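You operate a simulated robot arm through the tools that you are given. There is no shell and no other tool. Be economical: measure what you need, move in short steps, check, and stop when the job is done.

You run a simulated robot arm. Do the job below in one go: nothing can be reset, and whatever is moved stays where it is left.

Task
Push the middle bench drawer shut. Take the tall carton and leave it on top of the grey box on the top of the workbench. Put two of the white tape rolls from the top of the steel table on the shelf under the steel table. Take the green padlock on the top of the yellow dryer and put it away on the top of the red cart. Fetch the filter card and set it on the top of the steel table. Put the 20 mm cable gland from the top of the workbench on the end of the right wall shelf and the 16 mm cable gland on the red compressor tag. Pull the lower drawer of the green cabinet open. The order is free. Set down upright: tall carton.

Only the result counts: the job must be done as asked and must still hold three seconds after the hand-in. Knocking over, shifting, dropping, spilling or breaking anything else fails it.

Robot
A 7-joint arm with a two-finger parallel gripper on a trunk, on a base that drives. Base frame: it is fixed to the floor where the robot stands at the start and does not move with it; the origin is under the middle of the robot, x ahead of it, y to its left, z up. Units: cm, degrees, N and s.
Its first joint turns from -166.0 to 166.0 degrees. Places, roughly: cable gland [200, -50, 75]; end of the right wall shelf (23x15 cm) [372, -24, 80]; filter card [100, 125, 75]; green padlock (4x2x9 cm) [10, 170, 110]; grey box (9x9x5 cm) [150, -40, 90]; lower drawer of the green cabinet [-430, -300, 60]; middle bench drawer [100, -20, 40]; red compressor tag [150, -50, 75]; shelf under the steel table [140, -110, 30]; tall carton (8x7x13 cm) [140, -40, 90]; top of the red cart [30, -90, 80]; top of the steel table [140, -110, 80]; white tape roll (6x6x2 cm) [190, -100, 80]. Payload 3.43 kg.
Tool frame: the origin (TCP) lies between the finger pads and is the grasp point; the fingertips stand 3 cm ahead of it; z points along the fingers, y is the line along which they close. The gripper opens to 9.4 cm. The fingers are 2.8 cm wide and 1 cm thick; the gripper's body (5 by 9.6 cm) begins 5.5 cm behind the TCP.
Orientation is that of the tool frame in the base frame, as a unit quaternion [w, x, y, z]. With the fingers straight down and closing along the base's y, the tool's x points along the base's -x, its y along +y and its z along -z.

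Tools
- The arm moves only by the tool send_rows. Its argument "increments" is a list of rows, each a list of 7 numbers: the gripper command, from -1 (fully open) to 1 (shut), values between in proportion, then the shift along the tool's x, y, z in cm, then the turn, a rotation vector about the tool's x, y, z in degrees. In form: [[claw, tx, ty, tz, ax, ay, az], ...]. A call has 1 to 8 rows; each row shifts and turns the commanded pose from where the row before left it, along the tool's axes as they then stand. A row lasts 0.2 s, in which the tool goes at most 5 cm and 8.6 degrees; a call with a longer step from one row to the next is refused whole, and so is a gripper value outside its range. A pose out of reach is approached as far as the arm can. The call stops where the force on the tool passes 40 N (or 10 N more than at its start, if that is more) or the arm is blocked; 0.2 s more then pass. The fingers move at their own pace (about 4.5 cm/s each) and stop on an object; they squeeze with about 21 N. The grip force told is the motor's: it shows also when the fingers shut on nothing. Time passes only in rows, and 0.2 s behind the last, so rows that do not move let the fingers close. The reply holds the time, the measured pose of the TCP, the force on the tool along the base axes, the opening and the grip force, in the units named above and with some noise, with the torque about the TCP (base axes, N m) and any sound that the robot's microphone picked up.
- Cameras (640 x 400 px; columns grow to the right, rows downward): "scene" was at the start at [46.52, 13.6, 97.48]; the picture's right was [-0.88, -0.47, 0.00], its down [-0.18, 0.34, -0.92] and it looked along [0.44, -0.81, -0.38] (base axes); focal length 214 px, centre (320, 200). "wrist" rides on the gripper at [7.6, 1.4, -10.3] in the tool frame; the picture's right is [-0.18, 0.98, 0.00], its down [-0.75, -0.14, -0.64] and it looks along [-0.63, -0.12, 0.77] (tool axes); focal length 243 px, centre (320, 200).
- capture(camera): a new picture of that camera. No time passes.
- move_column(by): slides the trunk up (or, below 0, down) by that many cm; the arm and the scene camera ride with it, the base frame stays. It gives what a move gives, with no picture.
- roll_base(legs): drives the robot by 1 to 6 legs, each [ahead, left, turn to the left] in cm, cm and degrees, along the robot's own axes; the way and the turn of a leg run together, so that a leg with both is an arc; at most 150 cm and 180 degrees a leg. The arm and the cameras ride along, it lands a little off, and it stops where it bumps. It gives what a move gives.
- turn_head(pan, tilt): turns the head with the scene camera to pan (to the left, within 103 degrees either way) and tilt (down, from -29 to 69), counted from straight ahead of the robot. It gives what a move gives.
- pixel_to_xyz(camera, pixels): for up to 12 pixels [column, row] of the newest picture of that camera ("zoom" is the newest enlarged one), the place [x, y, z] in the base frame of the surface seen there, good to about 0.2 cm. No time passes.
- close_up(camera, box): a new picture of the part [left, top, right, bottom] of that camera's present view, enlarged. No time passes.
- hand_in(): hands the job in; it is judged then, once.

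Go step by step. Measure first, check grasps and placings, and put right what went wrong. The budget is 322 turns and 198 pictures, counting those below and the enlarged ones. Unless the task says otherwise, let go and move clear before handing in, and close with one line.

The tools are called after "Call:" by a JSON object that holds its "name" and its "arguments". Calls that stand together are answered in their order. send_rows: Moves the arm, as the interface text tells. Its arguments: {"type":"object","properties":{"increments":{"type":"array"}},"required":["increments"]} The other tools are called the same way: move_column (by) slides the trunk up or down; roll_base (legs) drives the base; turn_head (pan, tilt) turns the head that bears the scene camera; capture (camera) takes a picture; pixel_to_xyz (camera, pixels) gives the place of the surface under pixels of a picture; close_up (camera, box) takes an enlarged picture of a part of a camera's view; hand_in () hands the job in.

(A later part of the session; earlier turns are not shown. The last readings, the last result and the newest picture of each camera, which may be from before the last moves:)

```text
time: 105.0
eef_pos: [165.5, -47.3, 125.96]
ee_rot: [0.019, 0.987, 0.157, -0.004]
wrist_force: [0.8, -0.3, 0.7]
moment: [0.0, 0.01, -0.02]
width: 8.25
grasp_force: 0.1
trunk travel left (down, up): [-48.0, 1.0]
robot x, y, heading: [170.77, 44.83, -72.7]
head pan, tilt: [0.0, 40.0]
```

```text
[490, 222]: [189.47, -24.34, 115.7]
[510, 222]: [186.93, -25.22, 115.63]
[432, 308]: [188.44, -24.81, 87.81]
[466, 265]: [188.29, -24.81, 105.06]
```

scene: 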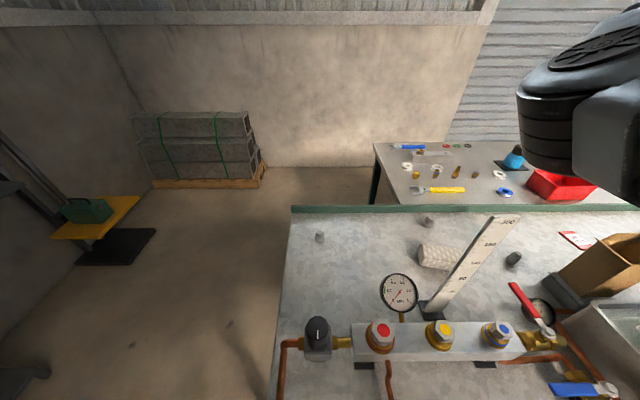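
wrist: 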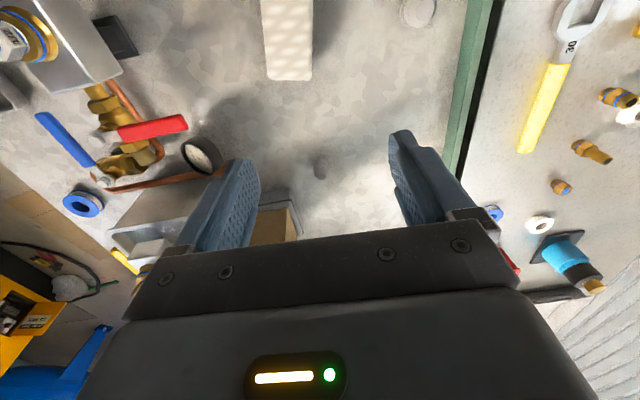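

The ruler is still in place. Working from the bench's free left end will be safer (also for the steel table). Measuring obstacles there.

Call:
{"name": "pixel_to_xyz", "arguments": {"camera": "scene", "pixels": [[262, 180], [155, 187], [140, 200], [75, 262], [140, 255], [375, 200], [378, 150], [290, 210], [275, 390], [200, 300], [300, 160], [30, 370]]}}

Call:
{"name": "turn_head", "arguments": {"pan": 50, "tilt": 40}}

Call:
{"name": "capture", "arguments": {"camera": "scene"}}

Call:
{"name": "pixel_to_xyz", "arguments": {"camera": "scene", "pixels": [[320, 200], [320, 100], [320, 50], [500, 100], [600, 120], [150, 150], [100, 60], [420, 60], [220, 60], [560, 60]]}}

```text
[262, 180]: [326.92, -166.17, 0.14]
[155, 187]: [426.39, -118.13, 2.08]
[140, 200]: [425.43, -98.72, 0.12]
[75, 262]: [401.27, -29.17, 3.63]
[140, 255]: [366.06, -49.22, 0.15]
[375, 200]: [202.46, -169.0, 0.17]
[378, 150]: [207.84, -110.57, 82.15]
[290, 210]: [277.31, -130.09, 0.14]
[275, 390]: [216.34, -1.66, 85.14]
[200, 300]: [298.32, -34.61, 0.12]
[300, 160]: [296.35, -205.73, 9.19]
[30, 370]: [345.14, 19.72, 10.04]
```

```text
time: 106.2
eef_pos: [165.43, -47.22, 126.06]
ee_rot: [0.019, 0.987, 0.156, -0.004]
wrist_force: [0.1, -0.1, 0.1]
moment: [-0.01, -0.01, -0.01]
width: 8.26
grasp_force: 0.2
trunk travel left (down, up): [-48.0, 1.0]
robot x, y, heading: [170.52, 45.15, -72.6]
head pan, tilt: [50.0, 40.0]
```

```text
127 pictures are left
```

scene: 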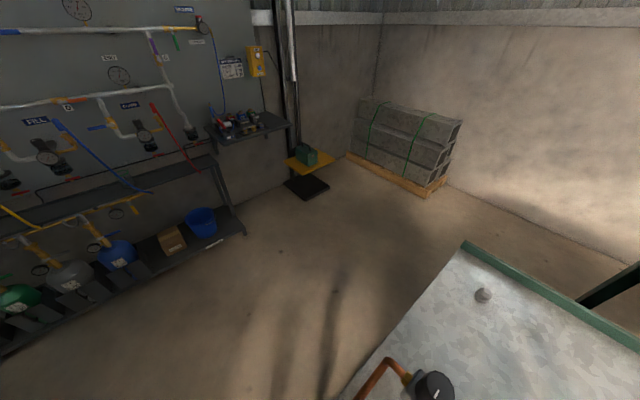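

```text
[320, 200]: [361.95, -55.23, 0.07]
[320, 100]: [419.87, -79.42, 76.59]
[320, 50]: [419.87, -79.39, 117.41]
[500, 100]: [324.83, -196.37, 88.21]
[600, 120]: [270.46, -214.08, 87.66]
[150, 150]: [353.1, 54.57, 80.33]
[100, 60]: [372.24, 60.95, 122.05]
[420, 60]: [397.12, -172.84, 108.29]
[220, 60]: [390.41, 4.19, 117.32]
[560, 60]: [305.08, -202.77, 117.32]
```

There's ample free floor at the bench's left end (u 210–330). I'll retract the arm to a compact pose first.

Call:
{"name": "send_rows", "arguments": {"increments": [[-0.75, 0, 0, -4, 0, 0, 0], [-0.75, 0, -4.5, 0, 0, 0, 0], [-0.75, 0, -4.5, 0, 0, 0, 0], [-0.75, 0, -4.5, 0, 0, 0, 0], [-0.75, 0, -4.5, 0, 0, 0, 0], [-0.75, 0, 0, 0, 0, 0, -8.2], [-0.75, 0, 0, 0, 0, 0, -8.2], [-0.75, 0, 0, 0, 0, 0, -8.2]]}}

Call:
{"name": "send_rows", "arguments": {"increments": [[-0.75, 0, 0, 0, 0, 0, -8.2], [-0.75, 0, 0, 0, 0, 0, -8.2], [-0.75, 0, 0, 0, 0, 0, -8.2], [-0.75, 0, 0, 0, 0, 0, -8.2], [-0.75, 0, 0, 0, 0, 0, -8.2], [-0.75, 0, 0, 0, 0, 0, -8.2], [-0.75, 0, 0, 0, 0, 0, -8.2], [-0.75, 0, 0, 0, 0, 0, -8.2]]}}

Call:
{"name": "roll_base", "arguments": {"legs": [[-13, 0, 0], [0, 0, 90], [77, 0, 0], [0, 0, -90], [108, 0, 0], [0, 0, -90]]}}

Call:
{"name": "turn_head", "arguments": {"pan": 0, "tilt": 40}}

Call:
{"name": "capture", "arguments": {"camera": "scene"}}

```text
time: 108.0
eef_pos: [159.91, -30.07, 129.26]
ee_rot: [0.019, 0.931, 0.365, -0.006]
wrist_force: [-0.2, -0.6, 0.0]
moment: [-0.01, 0.0, 0.01]
width: 8.24
grasp_force: 0.0
trunk travel left (down, up): [-48.0, 1.0]
robot x, y, heading: [170.57, 44.32, -72.7]
head pan, tilt: [50.0, 40.0]
```

```text
time: 109.8
eef_pos: [159.89, -29.96, 129.34]
ee_rot: [0.012, 0.585, 0.811, -0.015]
wrist_force: [0.1, 1.0, 0.2]
moment: [-0.04, -0.02, 0.0]
width: 8.22
grasp_force: 0.1
trunk travel left (down, up): [-48.0, 1.0]
robot x, y, heading: [170.51, 44.89, -72.6]
head pan, tilt: [50.0, 40.0]
```

```text
time: 131.4
eef_pos: [198.57, -11.68, 129.28]
ee_rot: [-0.003, 0.988, 0.156, -0.019]
wrist_force: [0.4, -0.6, 0.2]
moment: [-0.01, 0.03, 0.01]
width: 8.22
grasp_force: 0.0
trunk travel left (down, up): [-48.0, 1.0]
robot x, y, heading: [273.57, -22.76, -163.0]
head pan, tilt: [50.0, 40.0]
```

```text
time: 132.6
eef_pos: [198.64, -11.72, 129.35]
ee_rot: [-0.002, 0.988, 0.156, -0.018]
wrist_force: [0.1, 0.0, -0.8]
moment: [-0.01, -0.03, -0.01]
width: 8.25
grasp_force: 0.1
trunk travel left (down, up): [-48.0, 1.0]
robot x, y, heading: [273.08, -22.91, -163.1]
head pan, tilt: [0.0, 40.0]
```

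```text
126 pictures are left
```

scene: 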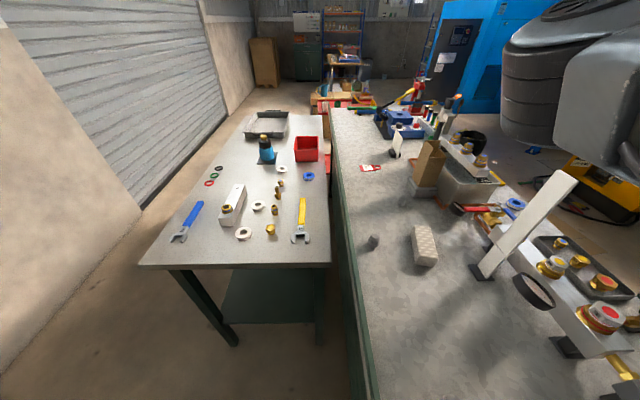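

Excellent view: steel table on the left with its green under-shelf, bench on the right. Zooming on the table and the glands.

Call:
{"name": "close_up", "arguments": {"camera": "scene", "box": [170, 110, 330, 260]}}

Call:
{"name": "pixel_to_xyz", "arguments": {"camera": "zoom", "pixels": [[311, 332], [355, 258], [440, 153], [545, 180]]}}

Call:
{"name": "close_up", "arguments": {"camera": "scene", "box": [345, 185, 441, 275]}}

Call:
{"name": "pixel_to_xyz", "arguments": {"camera": "scene", "pixels": [[373, 240], [402, 200], [140, 265], [330, 262], [243, 233], [258, 206], [282, 169], [225, 315], [325, 318], [240, 275], [320, 275], [230, 340]]}}

```text
2.67 times, centred on (250, 185) of scene
```

zoom: 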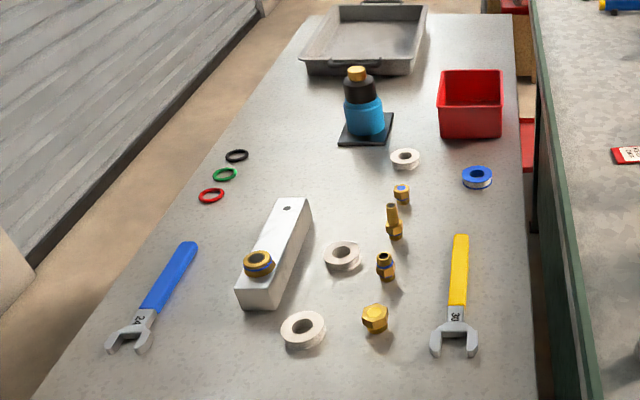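

```text
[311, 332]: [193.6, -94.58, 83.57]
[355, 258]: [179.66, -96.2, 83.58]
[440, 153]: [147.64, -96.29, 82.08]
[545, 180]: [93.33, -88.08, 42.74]
```

```text
4.44 times, centred on (393, 230) of scene
```

zoom: 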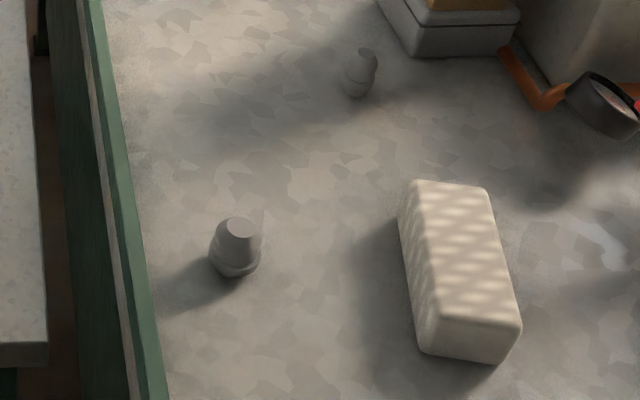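

```text
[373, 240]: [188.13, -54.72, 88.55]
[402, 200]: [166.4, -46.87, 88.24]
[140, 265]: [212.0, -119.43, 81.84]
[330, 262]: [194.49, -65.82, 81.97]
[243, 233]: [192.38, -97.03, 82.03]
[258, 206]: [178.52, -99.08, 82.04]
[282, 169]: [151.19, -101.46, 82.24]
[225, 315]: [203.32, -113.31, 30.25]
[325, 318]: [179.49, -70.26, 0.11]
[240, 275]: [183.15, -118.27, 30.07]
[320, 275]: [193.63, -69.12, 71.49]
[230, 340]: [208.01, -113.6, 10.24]
```

B is about 3.7 cm wide, C about 2.9 cm. Looking at A (218,-37) from here for its size.

Call:
{"name": "turn_head", "arguments": {"pan": -40, "tilt": 60}}

Call:
{"name": "capture", "arguments": {"camera": "scene"}}

```text
time: 133.7
eef_pos: [198.7, -11.74, 129.37]
ee_rot: [-0.003, 0.988, 0.156, -0.018]
wrist_force: [0.3, -0.3, 0.0]
moment: [0.01, -0.01, 0.0]
width: 8.23
grasp_force: 0.1
trunk travel left (down, up): [-48.0, 1.0]
robot x, y, heading: [273.11, -22.43, -163.0]
head pan, tilt: [-40.0, 60.0]
```

```text
123 pictures are left
```

scene: 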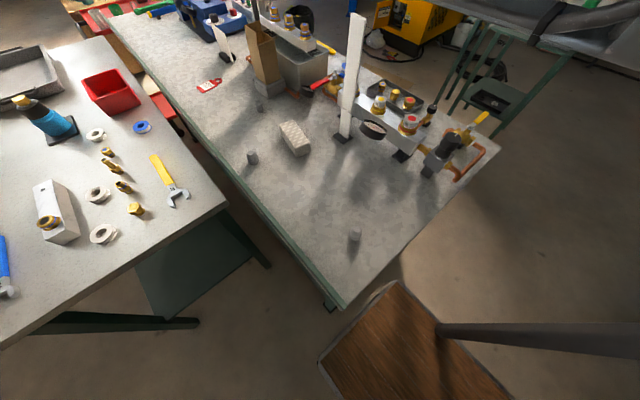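

Call:
{"name": "close_up", "arguments": {"camera": "scene", "box": [330, 212, 378, 260]}}

Call:
{"name": "pixel_to_xyz", "arguments": {"camera": "zoom", "pixels": [[320, 180], [280, 240], [360, 240], [320, 260], [320, 120]]}}

Call:
{"name": "close_up", "arguments": {"camera": "scene", "box": [227, 132, 275, 180]}}

Call:
{"name": "close_up", "arguments": {"camera": "scene", "box": [234, 81, 282, 129]}}

```text
8.33 times, centred on (354, 236) of scene
```

zoom: 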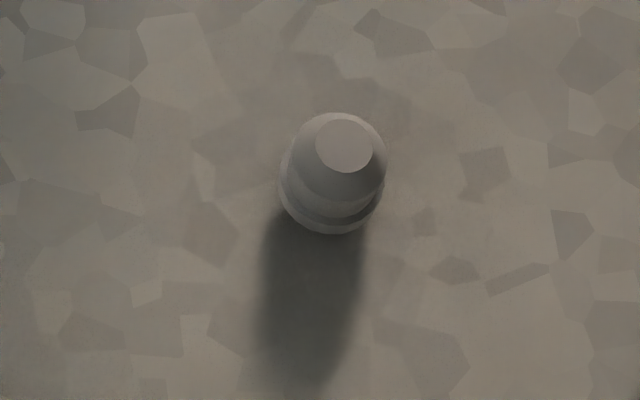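

```text
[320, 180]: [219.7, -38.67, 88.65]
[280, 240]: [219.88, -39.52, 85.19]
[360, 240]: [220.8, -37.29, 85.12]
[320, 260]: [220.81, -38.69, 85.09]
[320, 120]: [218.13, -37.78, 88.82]
```

```text
8.33 times, centred on (251, 156) of scene
```

zoom: 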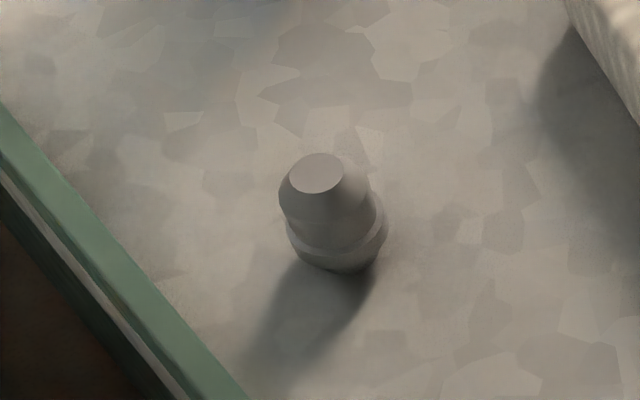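

```text
8.33 times, centred on (258, 105) of scene
```

zoom: 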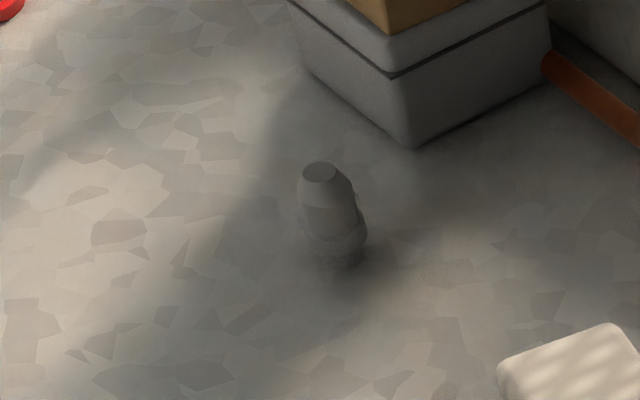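

Measured widths: C≈2.85, A≈3.2, B≈3.6 cm. I need precise sizes; I'll reposition and take close wrist views, starting with A.

Call:
{"name": "roll_base", "arguments": {"legs": [[-12, 20, 0]]}}

Call:
{"name": "send_rows", "arguments": {"increments": [[-0.4, 2.5, 3.5, 0, 0, 0, 0], [-0.4, 2.5, 3.5, 0, 0, 0, 0], [-0.4, 2.5, 3.5, 0, 0, 0, 0], [-0.4, 0, 0, 5, 0, 0, 0], [-0.4, 0, 0, 5, 0, 0, 0], [-0.4, 0, 0, 5, 0, 0, 0], [-0.4, 0, 0, 5, 0, 0, 0], [-0.4, 0, 0, 5, 0, 0, 0]]}}

Call:
{"name": "capture", "arguments": {"camera": "wrist"}}

```text
time: 135.4
eef_pos: [215.92, -27.26, 129.3]
ee_rot: [-0.003, 0.988, 0.155, -0.019]
wrist_force: [-0.3, 0.2, 0.0]
moment: [0.03, -0.03, 0.05]
width: 8.23
grasp_force: 0.1
trunk travel left (down, up): [-48.0, 1.0]
robot x, y, heading: [290.71, -38.31, -163.2]
head pan, tilt: [-40.0, 60.0]
```

```text
time: 137.2
eef_pos: [225.42, -34.92, 103.9]
ee_rot: [-0.003, 0.988, 0.156, -0.019]
wrist_force: [0.4, -0.9, 0.2]
moment: [-0.01, 0.01, -0.01]
width: 6.6
grasp_force: 0.1
trunk travel left (down, up): [-48.0, 1.0]
robot x, y, heading: [290.62, -38.53, -162.7]
head pan, tilt: [-40.0, 60.0]
```

```text
119 pictures are left
```

wrist: 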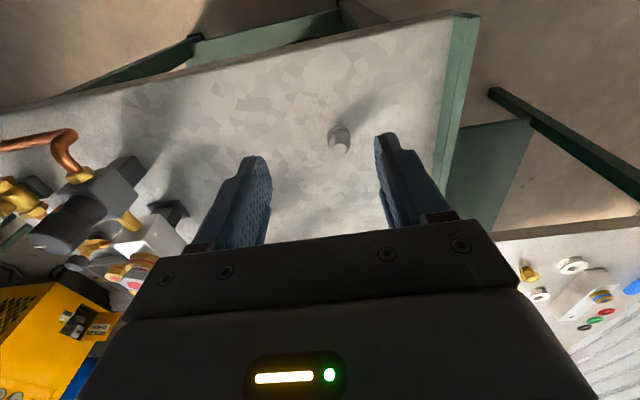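

Gland A is at wrist (340,138). Zooming and locating.

Call:
{"name": "close_up", "arguments": {"camera": "wrist", "box": [310, 110, 370, 165]}}

Call:
{"name": "pixel_to_xyz", "arguments": {"camera": "wrist", "pixels": [[341, 145], [336, 128], [345, 128], [330, 140], [350, 140], [340, 133]]}}

```text
7.27 times, centred on (340, 138) of wrist
```

zoom: 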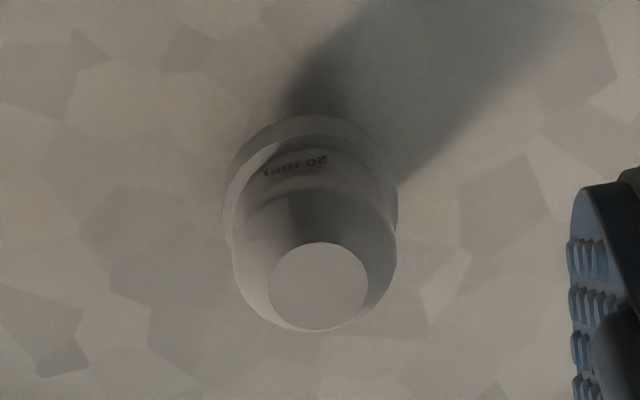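

```text
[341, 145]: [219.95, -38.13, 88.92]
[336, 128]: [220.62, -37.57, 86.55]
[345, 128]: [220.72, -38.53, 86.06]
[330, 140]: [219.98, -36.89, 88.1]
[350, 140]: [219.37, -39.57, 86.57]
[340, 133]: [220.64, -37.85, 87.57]
```

The dome is engraved "20 mm" — A is the 20 mm gland. I'll level the tool, go over it and grip.

Call:
{"name": "send_rows", "arguments": {"increments": [[-0.2, -3.4, 0.63, 0, 0, 2.2, 0], [-0.2, -3.4, 0.63, 0, 0, 0, 0], [-0.2, 0, 0, 5, 0, 0, 0], [-0.2, 0, 0, 5, 0, 0, 0], [-0.2, 0, 0, 3, 0, 0, 0]]}}

Call:
{"name": "capture", "arguments": {"camera": "wrist"}}

```text
time: 138.4
eef_pos: [219.15, -38.3, 90.92]
ee_rot: [-0.006, 0.988, 0.155, 0.0]
wrist_force: [0.6, -0.5, -0.1]
moment: [0.02, -0.01, 0.05]
width: 5.64
grasp_force: 0.2
trunk travel left (down, up): [-48.0, 1.0]
robot x, y, heading: [290.37, -38.64, -162.7]
head pan, tilt: [-40.0, 60.0]
```

```text
117 pictures are left
```

wrist: 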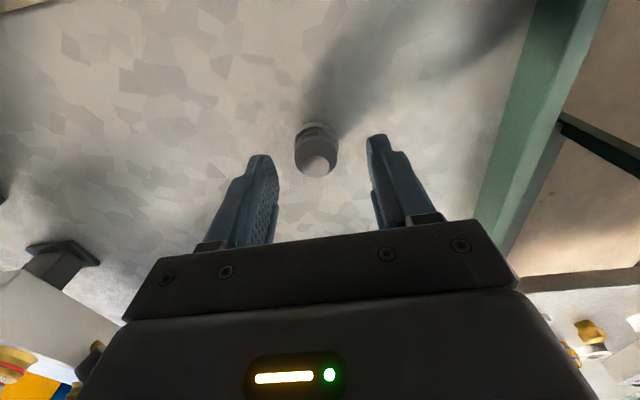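

Call:
{"name": "pixel_to_xyz", "arguments": {"camera": "wrist", "pixels": [[319, 160], [312, 128], [297, 150], [338, 150], [260, 160], [377, 140]]}}

```text
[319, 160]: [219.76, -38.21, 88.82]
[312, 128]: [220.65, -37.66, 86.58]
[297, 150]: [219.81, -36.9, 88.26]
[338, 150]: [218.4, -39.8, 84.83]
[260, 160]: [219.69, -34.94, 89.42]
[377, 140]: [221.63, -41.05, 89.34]
```

Aligned. Lower 2.6 cm, close, lift slightly.

Call:
{"name": "send_rows", "arguments": {"increments": [[-0.2, 0.4, 0, 1.5, 0, 0, 0], [-0.2, 0, 0, 1.0, 0, 0, 0], [1, 0, 0, 0, 0, 0, 0], [1, 0, 0, 0, 0, 0, 0], [1, 0, 0, 0, 0, 0, 0], [1, 0, 0, -0.5, 0, 0, 0], [1, 0, 0, -1, 0, 0, 0], [1, 0, 0, -2, 0, 0, 0]]}}

Call:
{"name": "send_rows", "arguments": {"increments": [[1, 0, 0, -3, 0, 0, 0], [1, 0, 0, -3, 0, 0, 0], [1, 0, 0, -3, 0, 0, 0], [1, 0, 0, -3, 0, 0, 0]]}}

Call:
{"name": "capture", "arguments": {"camera": "wrist"}}

```text
time: 140.2
eef_pos: [219.53, -37.84, 92.05]
ee_rot: [-0.005, 0.988, 0.155, 0.0]
wrist_force: [0.2, -0.4, -0.2]
moment: [-0.01, 0.03, -0.04]
width: 2.73
grasp_force: 20.9
trunk travel left (down, up): [-48.0, 1.0]
robot x, y, heading: [290.9, -38.36, -162.8]
head pan, tilt: [-40.0, 60.0]
```

```text
time: 141.2
eef_pos: [219.62, -38.13, 103.99]
ee_rot: [-0.006, 0.988, 0.155, 0.0]
wrist_force: [-0.1, 0.2, -0.3]
moment: [-0.03, 0.0, -0.01]
width: 2.75
grasp_force: 21.2
trunk travel left (down, up): [-48.0, 1.0]
robot x, y, heading: [290.55, -38.45, -163.2]
head pan, tilt: [-40.0, 60.0]
```

```text
116 pictures are left
```

wrist: 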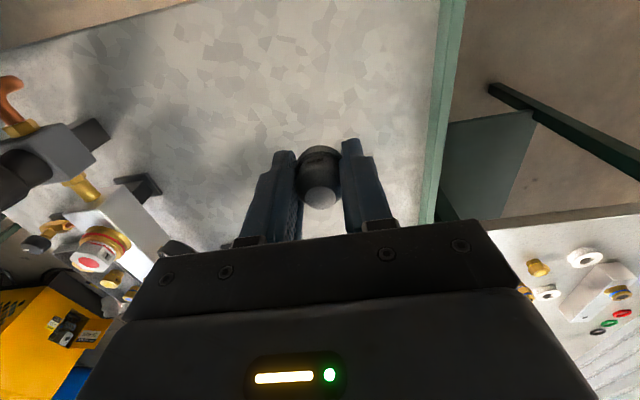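

Gland 20 mm held (2.75 cm). Raising and turning the robot toward the wall shelf.

Call:
{"name": "send_rows", "arguments": {"increments": [[1, 0, 0, -5, 0, 0, 0], [1, 0, 0, -5, 0, 0, 0], [1, 0, 0, -5, 0, 0, 0], [1, 0, 0, -5, 0, 0, 0]]}}

Call:
{"name": "roll_base", "arguments": {"legs": [[0, 0, -170]]}}

Call:
{"name": "turn_head", "arguments": {"pan": -20, "tilt": 35}}

Call:
{"name": "capture", "arguments": {"camera": "scene"}}

```text
time: 142.2
eef_pos: [219.59, -38.5, 124.08]
ee_rot: [-0.006, 0.988, 0.156, 0.0]
wrist_force: [-1.2, -0.3, 0.4]
moment: [-0.01, 0.02, 0.03]
width: 2.75
grasp_force: 20.6
trunk travel left (down, up): [-48.0, 1.0]
robot x, y, heading: [290.49, -38.27, -163.1]
head pan, tilt: [-40.0, 60.0]
```

```text
time: 149.6
eef_pos: [360.79, -26.55, 124.01]
ee_rot: [0.001, -0.235, 0.972, -0.005]
wrist_force: [0.7, 0.4, 0.6]
moment: [0.0, 0.03, -0.03]
width: 2.7
grasp_force: 21.4
trunk travel left (down, up): [-48.0, 1.0]
robot x, y, heading: [290.7, -38.24, 26.4]
head pan, tilt: [-40.0, 60.0]
```

```text
time: 150.5
eef_pos: [360.69, -26.64, 124.1]
ee_rot: [0.0, -0.236, 0.972, -0.005]
wrist_force: [1.1, 0.4, 0.0]
moment: [0.01, 0.02, -0.02]
width: 2.7
grasp_force: 20.8
trunk travel left (down, up): [-48.0, 1.0]
robot x, y, heading: [290.87, -38.56, 26.5]
head pan, tilt: [-20.0, 35.0]
```

```text
115 pictures are left
```

scene: 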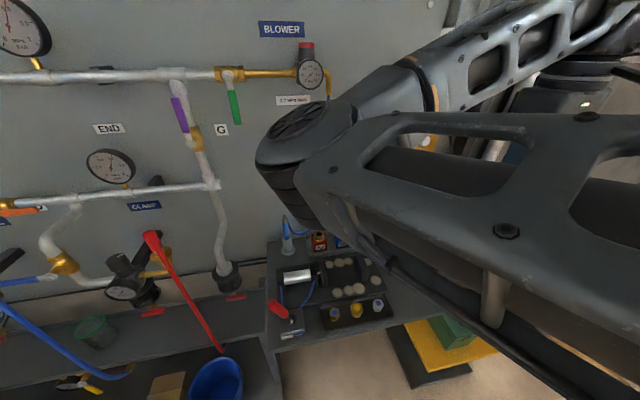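

Call:
{"name": "capture", "arguments": {"camera": "wrist"}}

Call:
{"name": "close_up", "arguments": {"camera": "scene", "box": [255, 210, 415, 360]}}

Call:
{"name": "pixel_to_xyz", "arguments": {"camera": "scene", "pixels": [[280, 345], [392, 320], [378, 258], [385, 280], [350, 315], [340, 335], [300, 338], [345, 272], [295, 283], [290, 300]]}}

```text
114 pictures are left
```

wrist: 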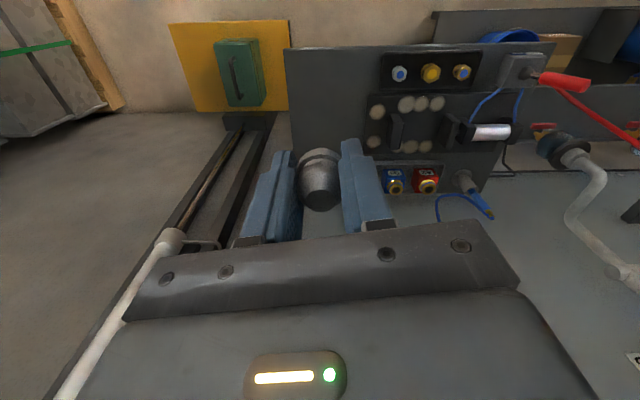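

```text
2.67 times, centred on (335, 285) of scene
```

zoom: 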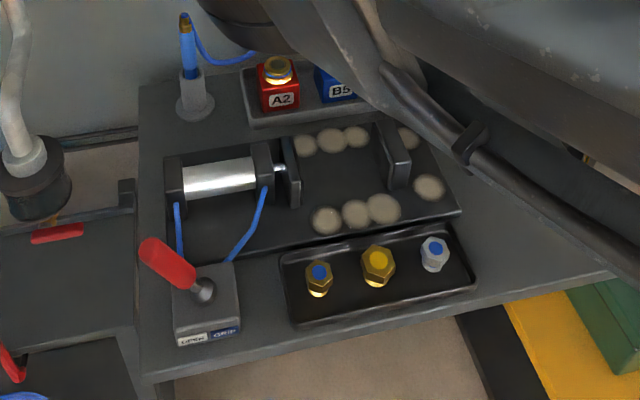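

```text
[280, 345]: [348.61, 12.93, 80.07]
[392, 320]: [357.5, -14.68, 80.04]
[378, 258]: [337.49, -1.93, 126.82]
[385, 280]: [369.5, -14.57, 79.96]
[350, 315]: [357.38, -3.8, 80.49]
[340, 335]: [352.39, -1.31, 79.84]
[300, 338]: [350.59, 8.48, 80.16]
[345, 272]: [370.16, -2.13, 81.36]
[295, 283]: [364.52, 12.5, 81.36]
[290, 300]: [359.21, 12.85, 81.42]
```

In the wrist view the free end of the shelf is at (290–370, 50–140). Measuring it.

Call:
{"name": "pixel_to_xyz", "arguments": {"camera": "wrist", "pixels": [[290, 55], [330, 55], [375, 50], [378, 80], [365, 100], [365, 140], [330, 90], [292, 100], [296, 140], [320, 120], [380, 170], [545, 50]]}}

```text
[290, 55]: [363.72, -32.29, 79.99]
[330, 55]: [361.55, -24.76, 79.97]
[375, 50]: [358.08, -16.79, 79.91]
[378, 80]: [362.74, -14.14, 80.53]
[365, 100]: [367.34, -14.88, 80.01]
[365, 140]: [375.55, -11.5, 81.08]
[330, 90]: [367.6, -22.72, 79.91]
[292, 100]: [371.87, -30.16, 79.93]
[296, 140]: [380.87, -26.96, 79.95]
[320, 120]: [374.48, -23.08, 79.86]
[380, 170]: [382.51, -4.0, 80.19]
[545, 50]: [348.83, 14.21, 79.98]
```

Free end centre ≈(371,-24). Checking the white pipe near the wall for hand clearance.

Call:
{"name": "pixel_to_xyz", "arguments": {"camera": "wrist", "pixels": [[172, 240], [130, 310], [80, 380], [200, 205], [235, 150], [520, 250], [500, 205], [600, 300]]}}

```text
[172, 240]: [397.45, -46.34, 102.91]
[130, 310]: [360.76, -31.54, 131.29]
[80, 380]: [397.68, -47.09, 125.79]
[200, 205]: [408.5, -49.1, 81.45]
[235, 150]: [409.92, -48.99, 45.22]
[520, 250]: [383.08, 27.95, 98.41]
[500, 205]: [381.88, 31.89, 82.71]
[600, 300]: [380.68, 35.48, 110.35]
```

Clear. Moving over the shelf end and lowering.

Call:
{"name": "send_rows", "arguments": {"increments": [[1, -4.5, -1.2, 0, 0, 0, 0], [1, -4.5, -1.2, 0, 0, 0, 0], [1, -1.35, 0, 4, 0, 0, 0], [1, 0, 0, 5, 0, 0, 0], [1, 0, 0, 5, 0, 0, 0], [1, 0, 0, 5, 0, 0, 0], [1, 0, 0, 5, 0, 0, 0], [1, 0, 0, 5, 0, 0, 0]]}}

Call:
{"name": "send_rows", "arguments": {"increments": [[1, 0, 0, 4, 0, 0, 0], [1, 0, 0, 3, 0, 0, 0], [1, 0, 0, 2, 0, 0, 0]]}}

Call:
{"name": "capture", "arguments": {"camera": "wrist"}}

```text
time: 152.3
eef_pos: [371.16, -24.11, 94.84]
ee_rot: [0.0, -0.237, 0.971, -0.005]
wrist_force: [-0.4, 0.2, -0.2]
moment: [0.0, -0.01, -0.01]
width: 2.66
grasp_force: 21.1
trunk travel left (down, up): [-48.0, 1.0]
robot x, y, heading: [290.6, -37.95, 26.9]
head pan, tilt: [-20.0, 35.0]
```

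```text
time: 153.1
eef_pos: [371.11, -24.34, 85.75]
ee_rot: [0.001, -0.235, 0.972, -0.004]
wrist_force: [0.0, 0.3, -0.1]
moment: [-0.01, -0.02, -0.03]
width: 2.64
grasp_force: 21.3
trunk travel left (down, up): [-48.0, 1.0]
robot x, y, heading: [290.89, -37.99, 26.5]
head pan, tilt: [-20.0, 35.0]
```

```text
112 pictures are left
```

wrist: 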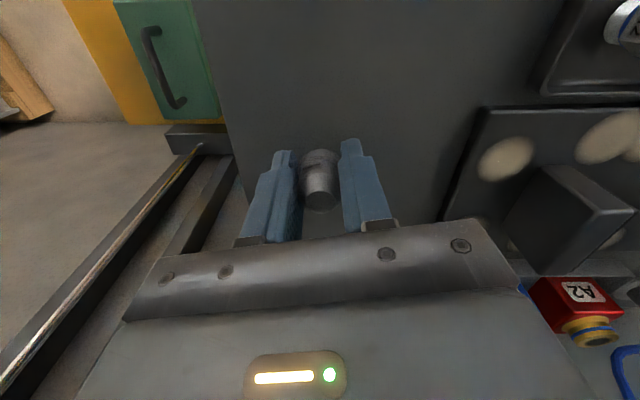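

Lowering gently to contact and releasing.

Call:
{"name": "send_rows", "arguments": {"increments": [[1, 0, 0, 1, 0, 0, 0], [1, 0, 0, 0.6, 0, 0, 0], [1, 0, 0, 0.4, 0, 0, 0], [1, 0, 0, 0.2, 0, 0, 0]]}}

Call:
{"name": "send_rows", "arguments": {"increments": [[-0.2, 0, 0, 0, 0, 0, 0], [-0.2, 0, 0, 0, 0, 0, 0], [-0.2, 0, 0, 0, 0, 0, 0], [-0.2, 0, 0, -3, 0, 0, 0], [-0.2, 0, 0, -5, 0, 0, 0], [-0.2, 0, 0, -5, 0, 0, 0]]}}

Call:
{"name": "capture", "arguments": {"camera": "wrist"}}

```text
time: 154.1
eef_pos: [371.2, -24.28, 83.84]
ee_rot: [0.0, -0.236, 0.972, -0.006]
wrist_force: [0.3, 0.0, -0.9]
moment: [0.0, 0.01, 0.02]
width: 2.67
grasp_force: 20.7
trunk travel left (down, up): [-48.0, 1.0]
robot x, y, heading: [291.09, -38.32, 26.7]
head pan, tilt: [-20.0, 35.0]
```

```text
time: 155.5
eef_pos: [371.12, -24.38, 96.71]
ee_rot: [0.0, -0.236, 0.972, -0.005]
wrist_force: [0.4, -1.9, -0.6]
moment: [0.11, 0.01, -0.02]
width: 5.62
grasp_force: 0.1
trunk travel left (down, up): [-48.0, 1.0]
robot x, y, heading: [290.71, -38.22, 26.5]
head pan, tilt: [-20.0, 35.0]
```

```text
111 pictures are left
```

wrist: 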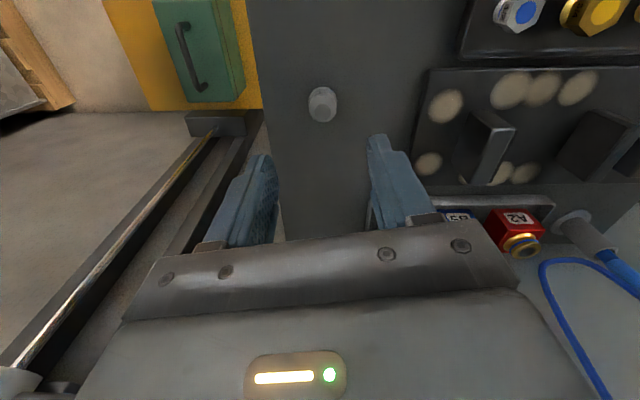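

The 20 mm gland stands on the shelf end. Now raise, turn back toward the table/bench, and measure the steel table items.

Call:
{"name": "send_rows", "arguments": {"increments": [[-0.2, 0, 0, -5, 0, 0, 0], [-0.2, 0, 0, -5, 0, 0, 0], [-0.2, 0, 0, -5, 0, 0, 0], [-0.2, 5, 0, -5, 0, 0, 0], [-0.2, 5, 0, 0, 0, 0, 0]]}}

Call:
{"name": "send_rows", "arguments": {"increments": [[-0.2, 0, 0, -5, 0, 0, 0], [-0.2, 0, 0, -5, 0, 0, 0], [-0.2, 0, 0, -5, 0, 0, 0], [-0.2, 0, 0, -5, 0, 0, 0], [-0.2, 4, 0, 0, 0, 0, 0], [-0.2, 4, 0, 0, 0, 0, 0]]}}

Call:
{"name": "capture", "arguments": {"camera": "wrist"}}

Call:
{"name": "roll_base", "arguments": {"legs": [[0, 0, 170], [15, 25, 0]]}}

Call:
{"name": "turn_head", "arguments": {"pan": 5, "tilt": 45}}

Call:
{"name": "capture", "arguments": {"camera": "scene"}}

```text
refused: row 4 steps farther than a row can; nothing moved
```

```text
time: 156.9
eef_pos: [364.01, -27.61, 116.78]
ee_rot: [0.001, -0.237, 0.972, -0.005]
wrist_force: [0.3, -0.3, 0.2]
moment: [-0.02, -0.01, 0.0]
width: 5.64
grasp_force: 0.0
trunk travel left (down, up): [-48.0, 1.0]
robot x, y, heading: [290.61, -38.28, 26.2]
head pan, tilt: [-20.0, 35.0]
```

```text
110 pictures are left
```

wrist: 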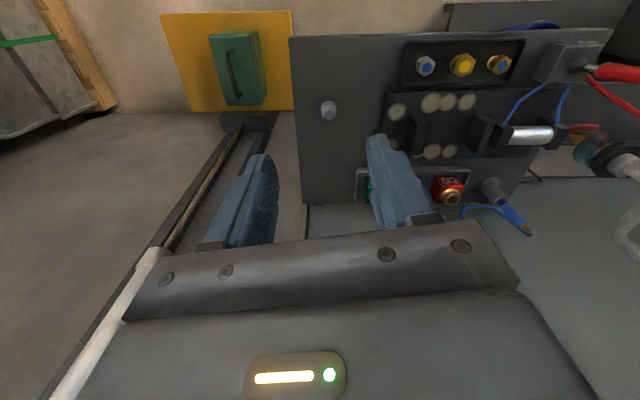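

```text
time: 165.9
eef_pos: [209.78, -65.1, 116.8]
ee_rot: [-0.005, 0.988, 0.155, 0.0]
wrist_force: [-1.0, -0.2, 0.5]
moment: [-0.01, 0.02, -0.01]
width: 5.64
grasp_force: 0.0
trunk travel left (down, up): [-48.0, 1.0]
robot x, y, heading: [283.71, -66.77, -162.7]
head pan, tilt: [-20.0, 35.0]
```

```text
time: 166.8
eef_pos: [209.63, -65.23, 116.88]
ee_rot: [-0.005, 0.988, 0.156, 0.0]
wrist_force: [-0.4, -0.5, 0.2]
moment: [0.02, 0.01, 0.0]
width: 5.65
grasp_force: 0.0
trunk travel left (down, up): [-48.0, 1.0]
robot x, y, heading: [283.33, -66.91, -163.0]
head pan, tilt: [5.0, 45.0]
```

```text
109 pictures are left
```

scene: 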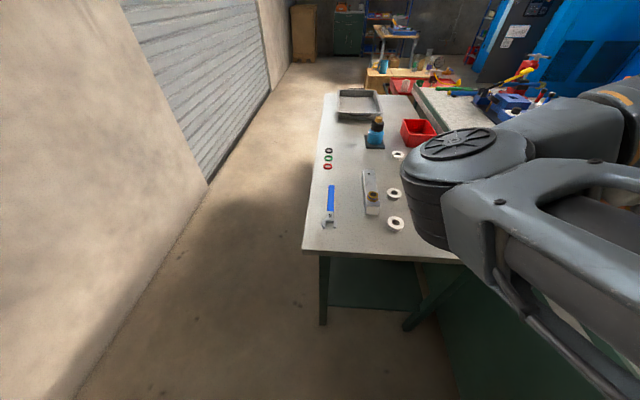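

Call:
{"name": "close_up", "arguments": {"camera": "scene", "box": [300, 110, 440, 240]}}

Call:
{"name": "pixel_to_xyz", "arguments": {"camera": "scene", "pixels": [[389, 224], [403, 224], [396, 217], [396, 231], [387, 193], [400, 193], [393, 188], [372, 200], [372, 185], [365, 172], [398, 155], [302, 250]]}}

Call:
{"name": "pixel_to_xyz", "arguments": {"camera": "scene", "pixels": [[325, 310], [370, 290], [410, 300], [340, 270], [420, 255], [320, 265], [325, 100], [440, 330], [400, 320], [409, 325]]}}

```text
3.08 times, centred on (370, 175) of scene
```

zoom: 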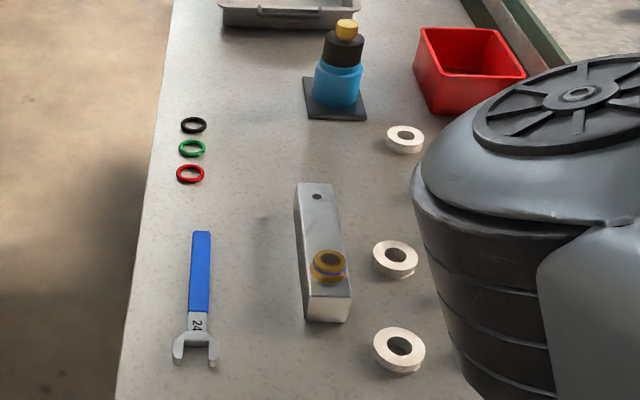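

```text
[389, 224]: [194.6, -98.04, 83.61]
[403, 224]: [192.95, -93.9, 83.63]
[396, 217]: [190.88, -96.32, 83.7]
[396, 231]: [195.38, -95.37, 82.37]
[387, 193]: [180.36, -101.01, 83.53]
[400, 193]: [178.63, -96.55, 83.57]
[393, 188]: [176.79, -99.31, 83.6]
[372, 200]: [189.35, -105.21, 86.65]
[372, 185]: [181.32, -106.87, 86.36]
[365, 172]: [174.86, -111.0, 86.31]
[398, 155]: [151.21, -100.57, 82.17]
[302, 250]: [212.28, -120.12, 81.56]
```

```text
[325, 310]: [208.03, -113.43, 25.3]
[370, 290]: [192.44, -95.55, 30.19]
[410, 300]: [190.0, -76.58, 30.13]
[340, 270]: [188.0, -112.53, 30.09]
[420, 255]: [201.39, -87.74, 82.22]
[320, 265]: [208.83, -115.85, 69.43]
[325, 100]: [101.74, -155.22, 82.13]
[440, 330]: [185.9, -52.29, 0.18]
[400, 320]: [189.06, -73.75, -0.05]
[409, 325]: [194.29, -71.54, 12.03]
```

Rolls R1 (193.4,-96) and R2 (179,-98.9) can both be taken from this end with a tilted tool, and set on the shelf (z 30, between the legs). Positioning the base.

Call:
{"name": "roll_base", "arguments": {"legs": [[8, 21, 0]]}}

Call:
{"name": "send_rows", "arguments": {"increments": [[-0.5, 0, 0, 5, 0, 0, 0], [-0.5, 0, 0, 5, 0, 0, 0], [-0.5, 0, 0, 5, 0, 0, 0], [-0.5, 0, 0, 0, 0, -8, 0], [-0.5, 0, 0, 0, 0, -8, 0], [-0.5, 0, 0, 0, 0, -8, 0], [-0.5, 0, 0, 0, 0, -8, 0], [-0.5, 0, 0, 0, 0, -8, 0]]}}

Call:
{"name": "capture", "arguments": {"camera": "scene"}}

```text
time: 168.5
eef_pos: [208.14, -87.83, 116.88]
ee_rot: [-0.004, 0.987, 0.158, 0.0]
wrist_force: [0.6, 1.0, 1.3]
moment: [-0.03, 0.02, -0.01]
width: 5.64
grasp_force: 0.0
trunk travel left (down, up): [-48.0, 1.0]
robot x, y, heading: [282.16, -89.18, -162.6]
head pan, tilt: [5.0, 45.0]
```

```text
time: 170.3
eef_pos: [208.12, -87.77, 101.92]
ee_rot: [0.049, 0.928, 0.15, -0.338]
wrist_force: [-1.8, 0.3, 0.3]
moment: [0.0, -0.02, 0.02]
width: 7.06
grasp_force: 0.0
trunk travel left (down, up): [-48.0, 1.0]
robot x, y, heading: [282.14, -88.95, -162.6]
head pan, tilt: [5.0, 45.0]
```

```text
107 pictures are left
```

scene: 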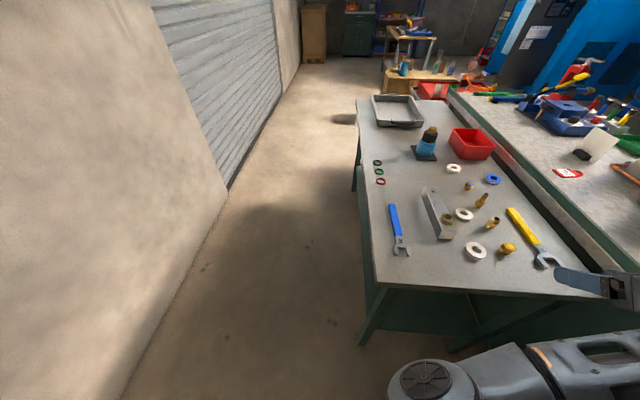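

Tilting works. One more tilt row, then move above R1 with opening ~7 cm and look.

Call:
{"name": "send_rows", "arguments": {"increments": [[-0.5, 0, 0, 0, 0, -8, 0], [-0.5, 0, 3.2, 0, 0, 0, 0], [-0.5, 3.7, 0, 3.34, 0, 0, 0], [-0.5, 3.0, 0, 2.7, 0, 0, 0], [-0.5, -3.34, 0, 3.7, 0, 0, 0], [-0.5, -3.34, 0, 3.7, 0, 0, 0]]}}

Call:
{"name": "capture", "arguments": {"camera": "wrist"}}

```text
time: 171.7
eef_pos: [199.68, -93.71, 92.81]
ee_rot: [0.059, 0.902, 0.147, -0.402]
wrist_force: [0.8, 0.5, 1.0]
moment: [0.01, 0.04, -0.02]
width: 7.06
grasp_force: 0.1
trunk travel left (down, up): [-48.0, 1.0]
robot x, y, heading: [281.81, -88.83, -162.7]
head pan, tilt: [5.0, 45.0]
```

```text
106 pictures are left
```

wrist: 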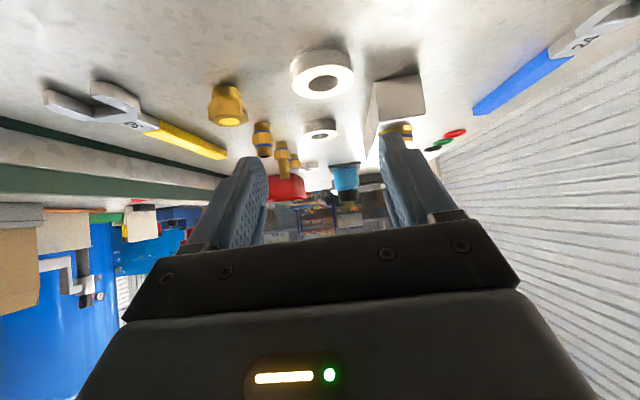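

Call:
{"name": "pixel_to_xyz", "arguments": {"camera": "wrist", "pixels": [[322, 60], [322, 92], [295, 75], [348, 72], [395, 95], [378, 110], [320, 125], [227, 110]]}}

```text
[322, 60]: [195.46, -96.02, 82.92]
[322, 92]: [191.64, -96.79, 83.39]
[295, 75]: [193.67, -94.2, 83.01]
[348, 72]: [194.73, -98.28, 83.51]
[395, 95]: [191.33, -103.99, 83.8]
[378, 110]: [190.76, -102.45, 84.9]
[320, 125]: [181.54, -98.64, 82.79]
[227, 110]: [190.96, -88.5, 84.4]
```

R1 centre ≈(193.5,-96.4). Descending and straddling it, then gripping.

Call:
{"name": "send_rows", "arguments": {"increments": [[-0.5, 2.97, 0.6, 2.68, 0, 0, 0], [-0.5, 1.9, 0, 1.7, 0, 0, 0], [-0.5, -1.6, 0, 1.8, 0, 0, 0], [-0.5, -1.6, 0, 1.8, 0, 0, 0], [-0.5, 0.6, 0, 0.54, 0, 0, 0], [-0.5, 0, 0, 0, 0, 0, 0]]}}

Call:
{"name": "capture", "arguments": {"camera": "wrist"}}

```text
time: 173.1
eef_pos: [195.31, -95.8, 85.36]
ee_rot: [0.06, 0.902, 0.147, -0.401]
wrist_force: [0.7, -1.1, 0.7]
moment: [-0.03, 0.02, 0.0]
width: 7.09
grasp_force: 0.1
trunk travel left (down, up): [-48.0, 1.0]
robot x, y, heading: [282.64, -88.54, -162.4]
head pan, tilt: [5.0, 45.0]
```

```text
105 pictures are left
```

wrist: 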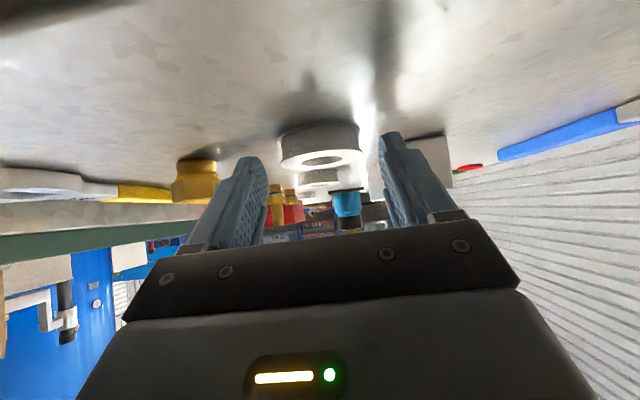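

Roll sits between the fingertips. Closing and lifting slowly.

Call:
{"name": "send_rows", "arguments": {"increments": [[1, 0, 0, 0, 0, 0, 0], [1, 0, 0, 0, 0, 0, 0], [1, 0, 0, 0, 0, 0, 0], [1, -0.37, 0, -0.33, 0, 0, 0], [1, -0.74, 0, -0.67, 0, 0, 0], [1, -1.5, 0, -1.34, 0, 0, 0]]}}

Call:
{"name": "capture", "arguments": {"camera": "wrist"}}

```text
time: 174.5
eef_pos: [195.19, -95.87, 88.85]
ee_rot: [0.059, 0.902, 0.146, -0.402]
wrist_force: [-0.1, 0.0, -0.8]
moment: [0.03, 0.0, 0.0]
width: 5.01
grasp_force: 21.1
trunk travel left (down, up): [-48.0, 1.0]
robot x, y, heading: [282.16, -89.0, -162.7]
head pan, tilt: [5.0, 45.0]
```

```text
104 pictures are left
```

wrist: 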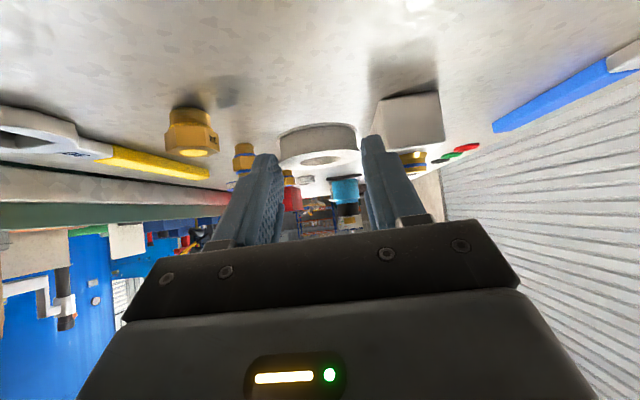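

Roll 1 is held flat. Lifting a bit more, backing off, and lowering the trunk.

Call:
{"name": "send_rows", "arguments": {"increments": [[1, -1.5, 0, -1.34, 0, 0, 0], [1, -1.5, 0, -1.34, 0, 0, 0], [1, 0, 0, 0, 0, 0, 0]]}}

Call:
{"name": "roll_base", "arguments": {"legs": [[-42, 0, 0]]}}

Call:
{"name": "move_column", "arguments": {"by": -48}}

Call:
{"name": "turn_head", "arguments": {"pan": 0, "tilt": 30}}

Call:
{"name": "capture", "arguments": {"camera": "scene"}}

Call:
{"name": "capture", "arguments": {"camera": "wrist"}}

```text
time: 175.3
eef_pos: [195.17, -95.72, 92.91]
ee_rot: [0.058, 0.902, 0.146, -0.402]
wrist_force: [0.1, -0.6, -0.2]
moment: [-0.01, 0.0, 0.01]
width: 4.98
grasp_force: 21.3
trunk travel left (down, up): [-48.0, 1.0]
robot x, y, heading: [281.83, -88.43, -162.6]
head pan, tilt: [5.0, 45.0]
```

```text
time: 177.9
eef_pos: [235.44, -83.04, 92.86]
ee_rot: [0.059, 0.902, 0.146, -0.401]
wrist_force: [-0.4, 0.3, -0.4]
moment: [0.0, -0.03, 0.0]
width: 4.93
grasp_force: 21.1
trunk travel left (down, up): [-48.0, 1.0]
robot x, y, heading: [322.9, -76.26, -162.8]
head pan, tilt: [5.0, 45.0]
```

```text
refused: -48 is not a number from -40 to 40
```

```text
time: 178.6
eef_pos: [235.46, -83.06, 92.92]
ee_rot: [0.06, 0.902, 0.147, -0.401]
wrist_force: [-0.6, 0.2, -0.8]
moment: [0.01, -0.02, 0.02]
width: 4.93
grasp_force: 20.7
trunk travel left (down, up): [-48.0, 1.0]
robot x, y, heading: [322.57, -76.1, -163.0]
head pan, tilt: [0.0, 30.0]
```

```text
103 pictures are left
```

scene: 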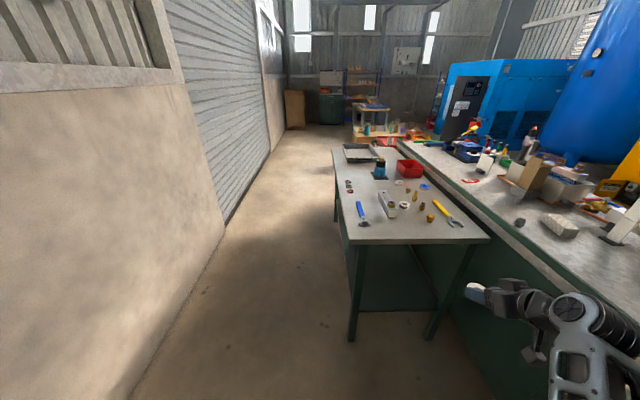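

```text
102 pictures are left
```

wrist: 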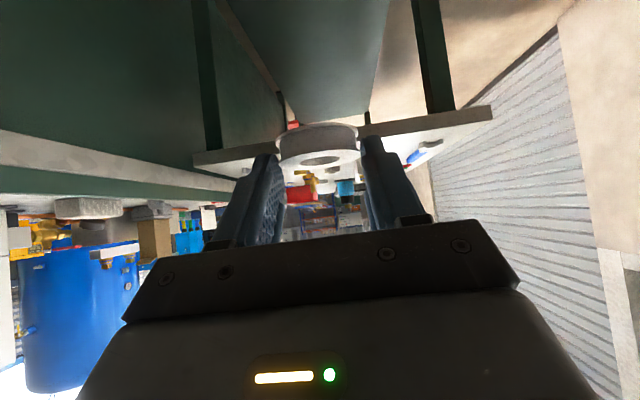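

The roll is held. Lowering the trunk in two steps.

Call:
{"name": "move_column", "arguments": {"by": -40}}

Call:
{"name": "move_column", "arguments": {"by": -8}}

Call:
{"name": "capture", "arguments": {"camera": "scene"}}

Call:
{"name": "capture", "arguments": {"camera": "wrist"}}

```text
time: 182.5
eef_pos: [235.47, -83.04, 52.82]
ee_rot: [0.06, 0.902, 0.146, -0.402]
wrist_force: [-0.7, -0.4, 0.1]
moment: [0.01, -0.02, 0.02]
width: 4.94
grasp_force: 21.6
trunk travel left (down, up): [-8.0, 41.0]
robot x, y, heading: [322.23, -76.27, -162.6]
head pan, tilt: [0.0, 30.0]
```

```text
time: 183.6
eef_pos: [235.41, -82.98, 44.96]
ee_rot: [0.06, 0.902, 0.147, -0.402]
wrist_force: [0.6, -0.4, -0.1]
moment: [0.02, -0.04, -0.01]
width: 4.94
grasp_force: 21.1
trunk travel left (down, up): [0.0, 49.0]
robot x, y, heading: [322.47, -76.5, -162.9]
head pan, tilt: [0.0, 30.0]
```

```text
101 pictures are left
```

scene: 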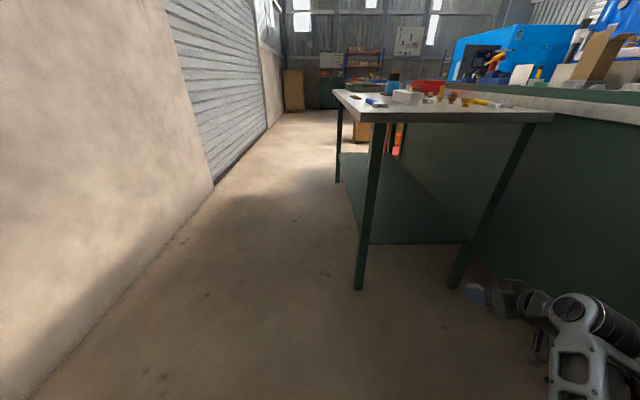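

```text
100 pictures are left
```

wrist: 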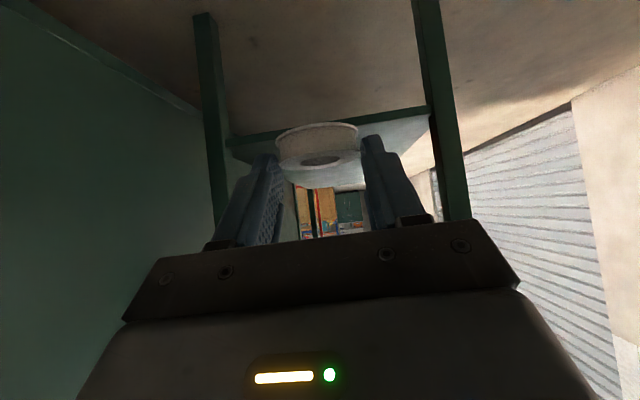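

The hand points between the table legs. Checking elbow/wrist heights before driving in.

Call:
{"name": "pixel_to_xyz", "arguments": {"camera": "scene", "pixels": [[575, 310], [605, 320], [540, 300], [505, 290], [475, 292], [590, 370], [630, 300]]}}

Call:
{"name": "pixel_to_xyz", "arguments": {"camera": "wrist", "pixels": [[210, 120], [440, 120], [330, 110], [245, 140], [400, 118]]}}

```text
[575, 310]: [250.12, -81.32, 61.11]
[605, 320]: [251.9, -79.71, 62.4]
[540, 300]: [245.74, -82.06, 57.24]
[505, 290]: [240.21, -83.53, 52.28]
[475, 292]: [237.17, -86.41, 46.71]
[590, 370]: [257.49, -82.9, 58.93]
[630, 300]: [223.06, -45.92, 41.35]
```

```text
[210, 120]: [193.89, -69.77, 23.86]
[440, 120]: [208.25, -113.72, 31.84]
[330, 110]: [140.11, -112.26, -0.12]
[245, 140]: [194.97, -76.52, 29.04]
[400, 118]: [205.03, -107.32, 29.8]
```

Clearances fine. Lowering 6 cm and driving in 50 cm.

Call:
{"name": "send_rows", "arguments": {"increments": [[1, 2.23, 0, 2.0, 0, 0, 0], [1, 2.23, 0, 2.0, 0, 0, 0]]}}

Call:
{"name": "roll_base", "arguments": {"legs": [[50, 0, 0]]}}

Call:
{"name": "capture", "arguments": {"camera": "wrist"}}

Call:
{"name": "capture", "arguments": {"camera": "scene"}}

```text
time: 184.2
eef_pos: [235.47, -82.92, 38.97]
ee_rot: [0.058, 0.902, 0.145, -0.402]
wrist_force: [0.2, 1.0, 0.0]
moment: [0.0, -0.01, 0.0]
width: 4.97
grasp_force: 21.3
trunk travel left (down, up): [0.0, 49.0]
robot x, y, heading: [322.44, -76.33, -162.9]
head pan, tilt: [0.0, 30.0]
```

```text
time: 187.2
eef_pos: [187.92, -97.7, 38.98]
ee_rot: [0.06, 0.902, 0.146, -0.402]
wrist_force: [0.1, -0.9, 0.4]
moment: [0.02, 0.01, 0.01]
width: 4.95
grasp_force: 21.4
trunk travel left (down, up): [0.0, 49.0]
robot x, y, heading: [274.8, -91.17, -162.9]
head pan, tilt: [0.0, 30.0]
```

```text
99 pictures are left
```

wrist: 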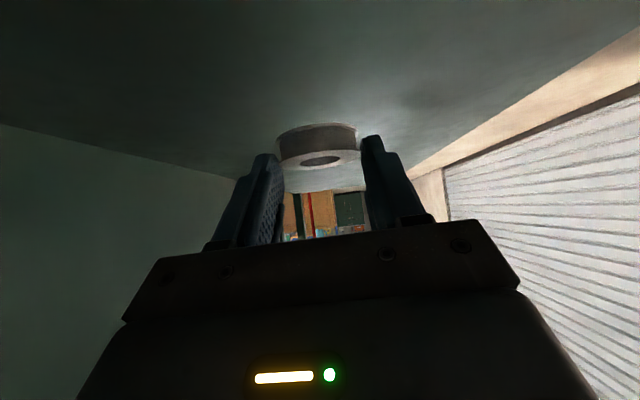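

```text
98 pictures are left
```

scene: 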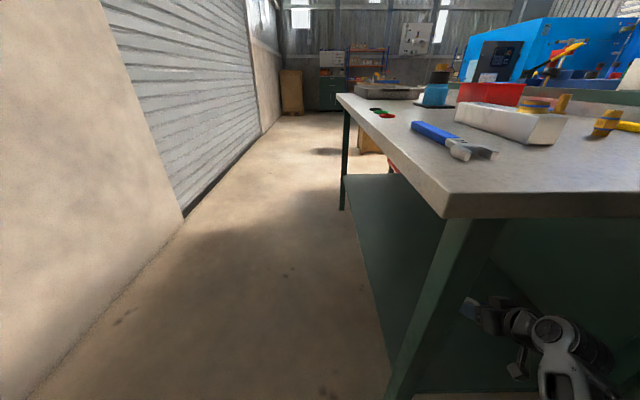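

Inside, above the shelf. Shifting 4 cm aside and lowering to contact.

Call:
{"name": "send_rows", "arguments": {"increments": [[1, 0, 4, 0, 0, 0, 0], [1, 1.86, 0, 1.67, 0, 0, 0], [1, 1.1, 0, 1.0, 0, 0, 0], [1, 0.6, 0, 0.54, 0, 0, 0], [1, 0.3, 0, 0.27, 0, 0, 0]]}}

Call:
{"name": "capture", "arguments": {"camera": "wrist"}}

```text
time: 188.4
eef_pos: [189.1, -101.52, 33.63]
ee_rot: [0.059, 0.902, 0.146, -0.402]
wrist_force: [0.5, 0.6, 0.8]
moment: [-0.01, 0.01, 0.02]
width: 4.96
grasp_force: 21.1
trunk travel left (down, up): [0.0, 49.0]
robot x, y, heading: [274.54, -91.44, -162.9]
head pan, tilt: [0.0, 30.0]
```

```text
97 pictures are left
```

wrist: 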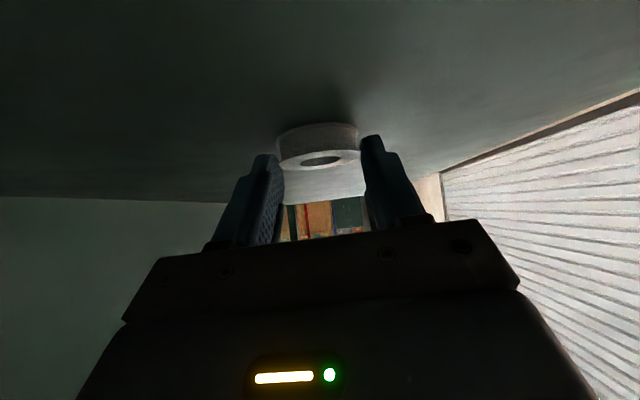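

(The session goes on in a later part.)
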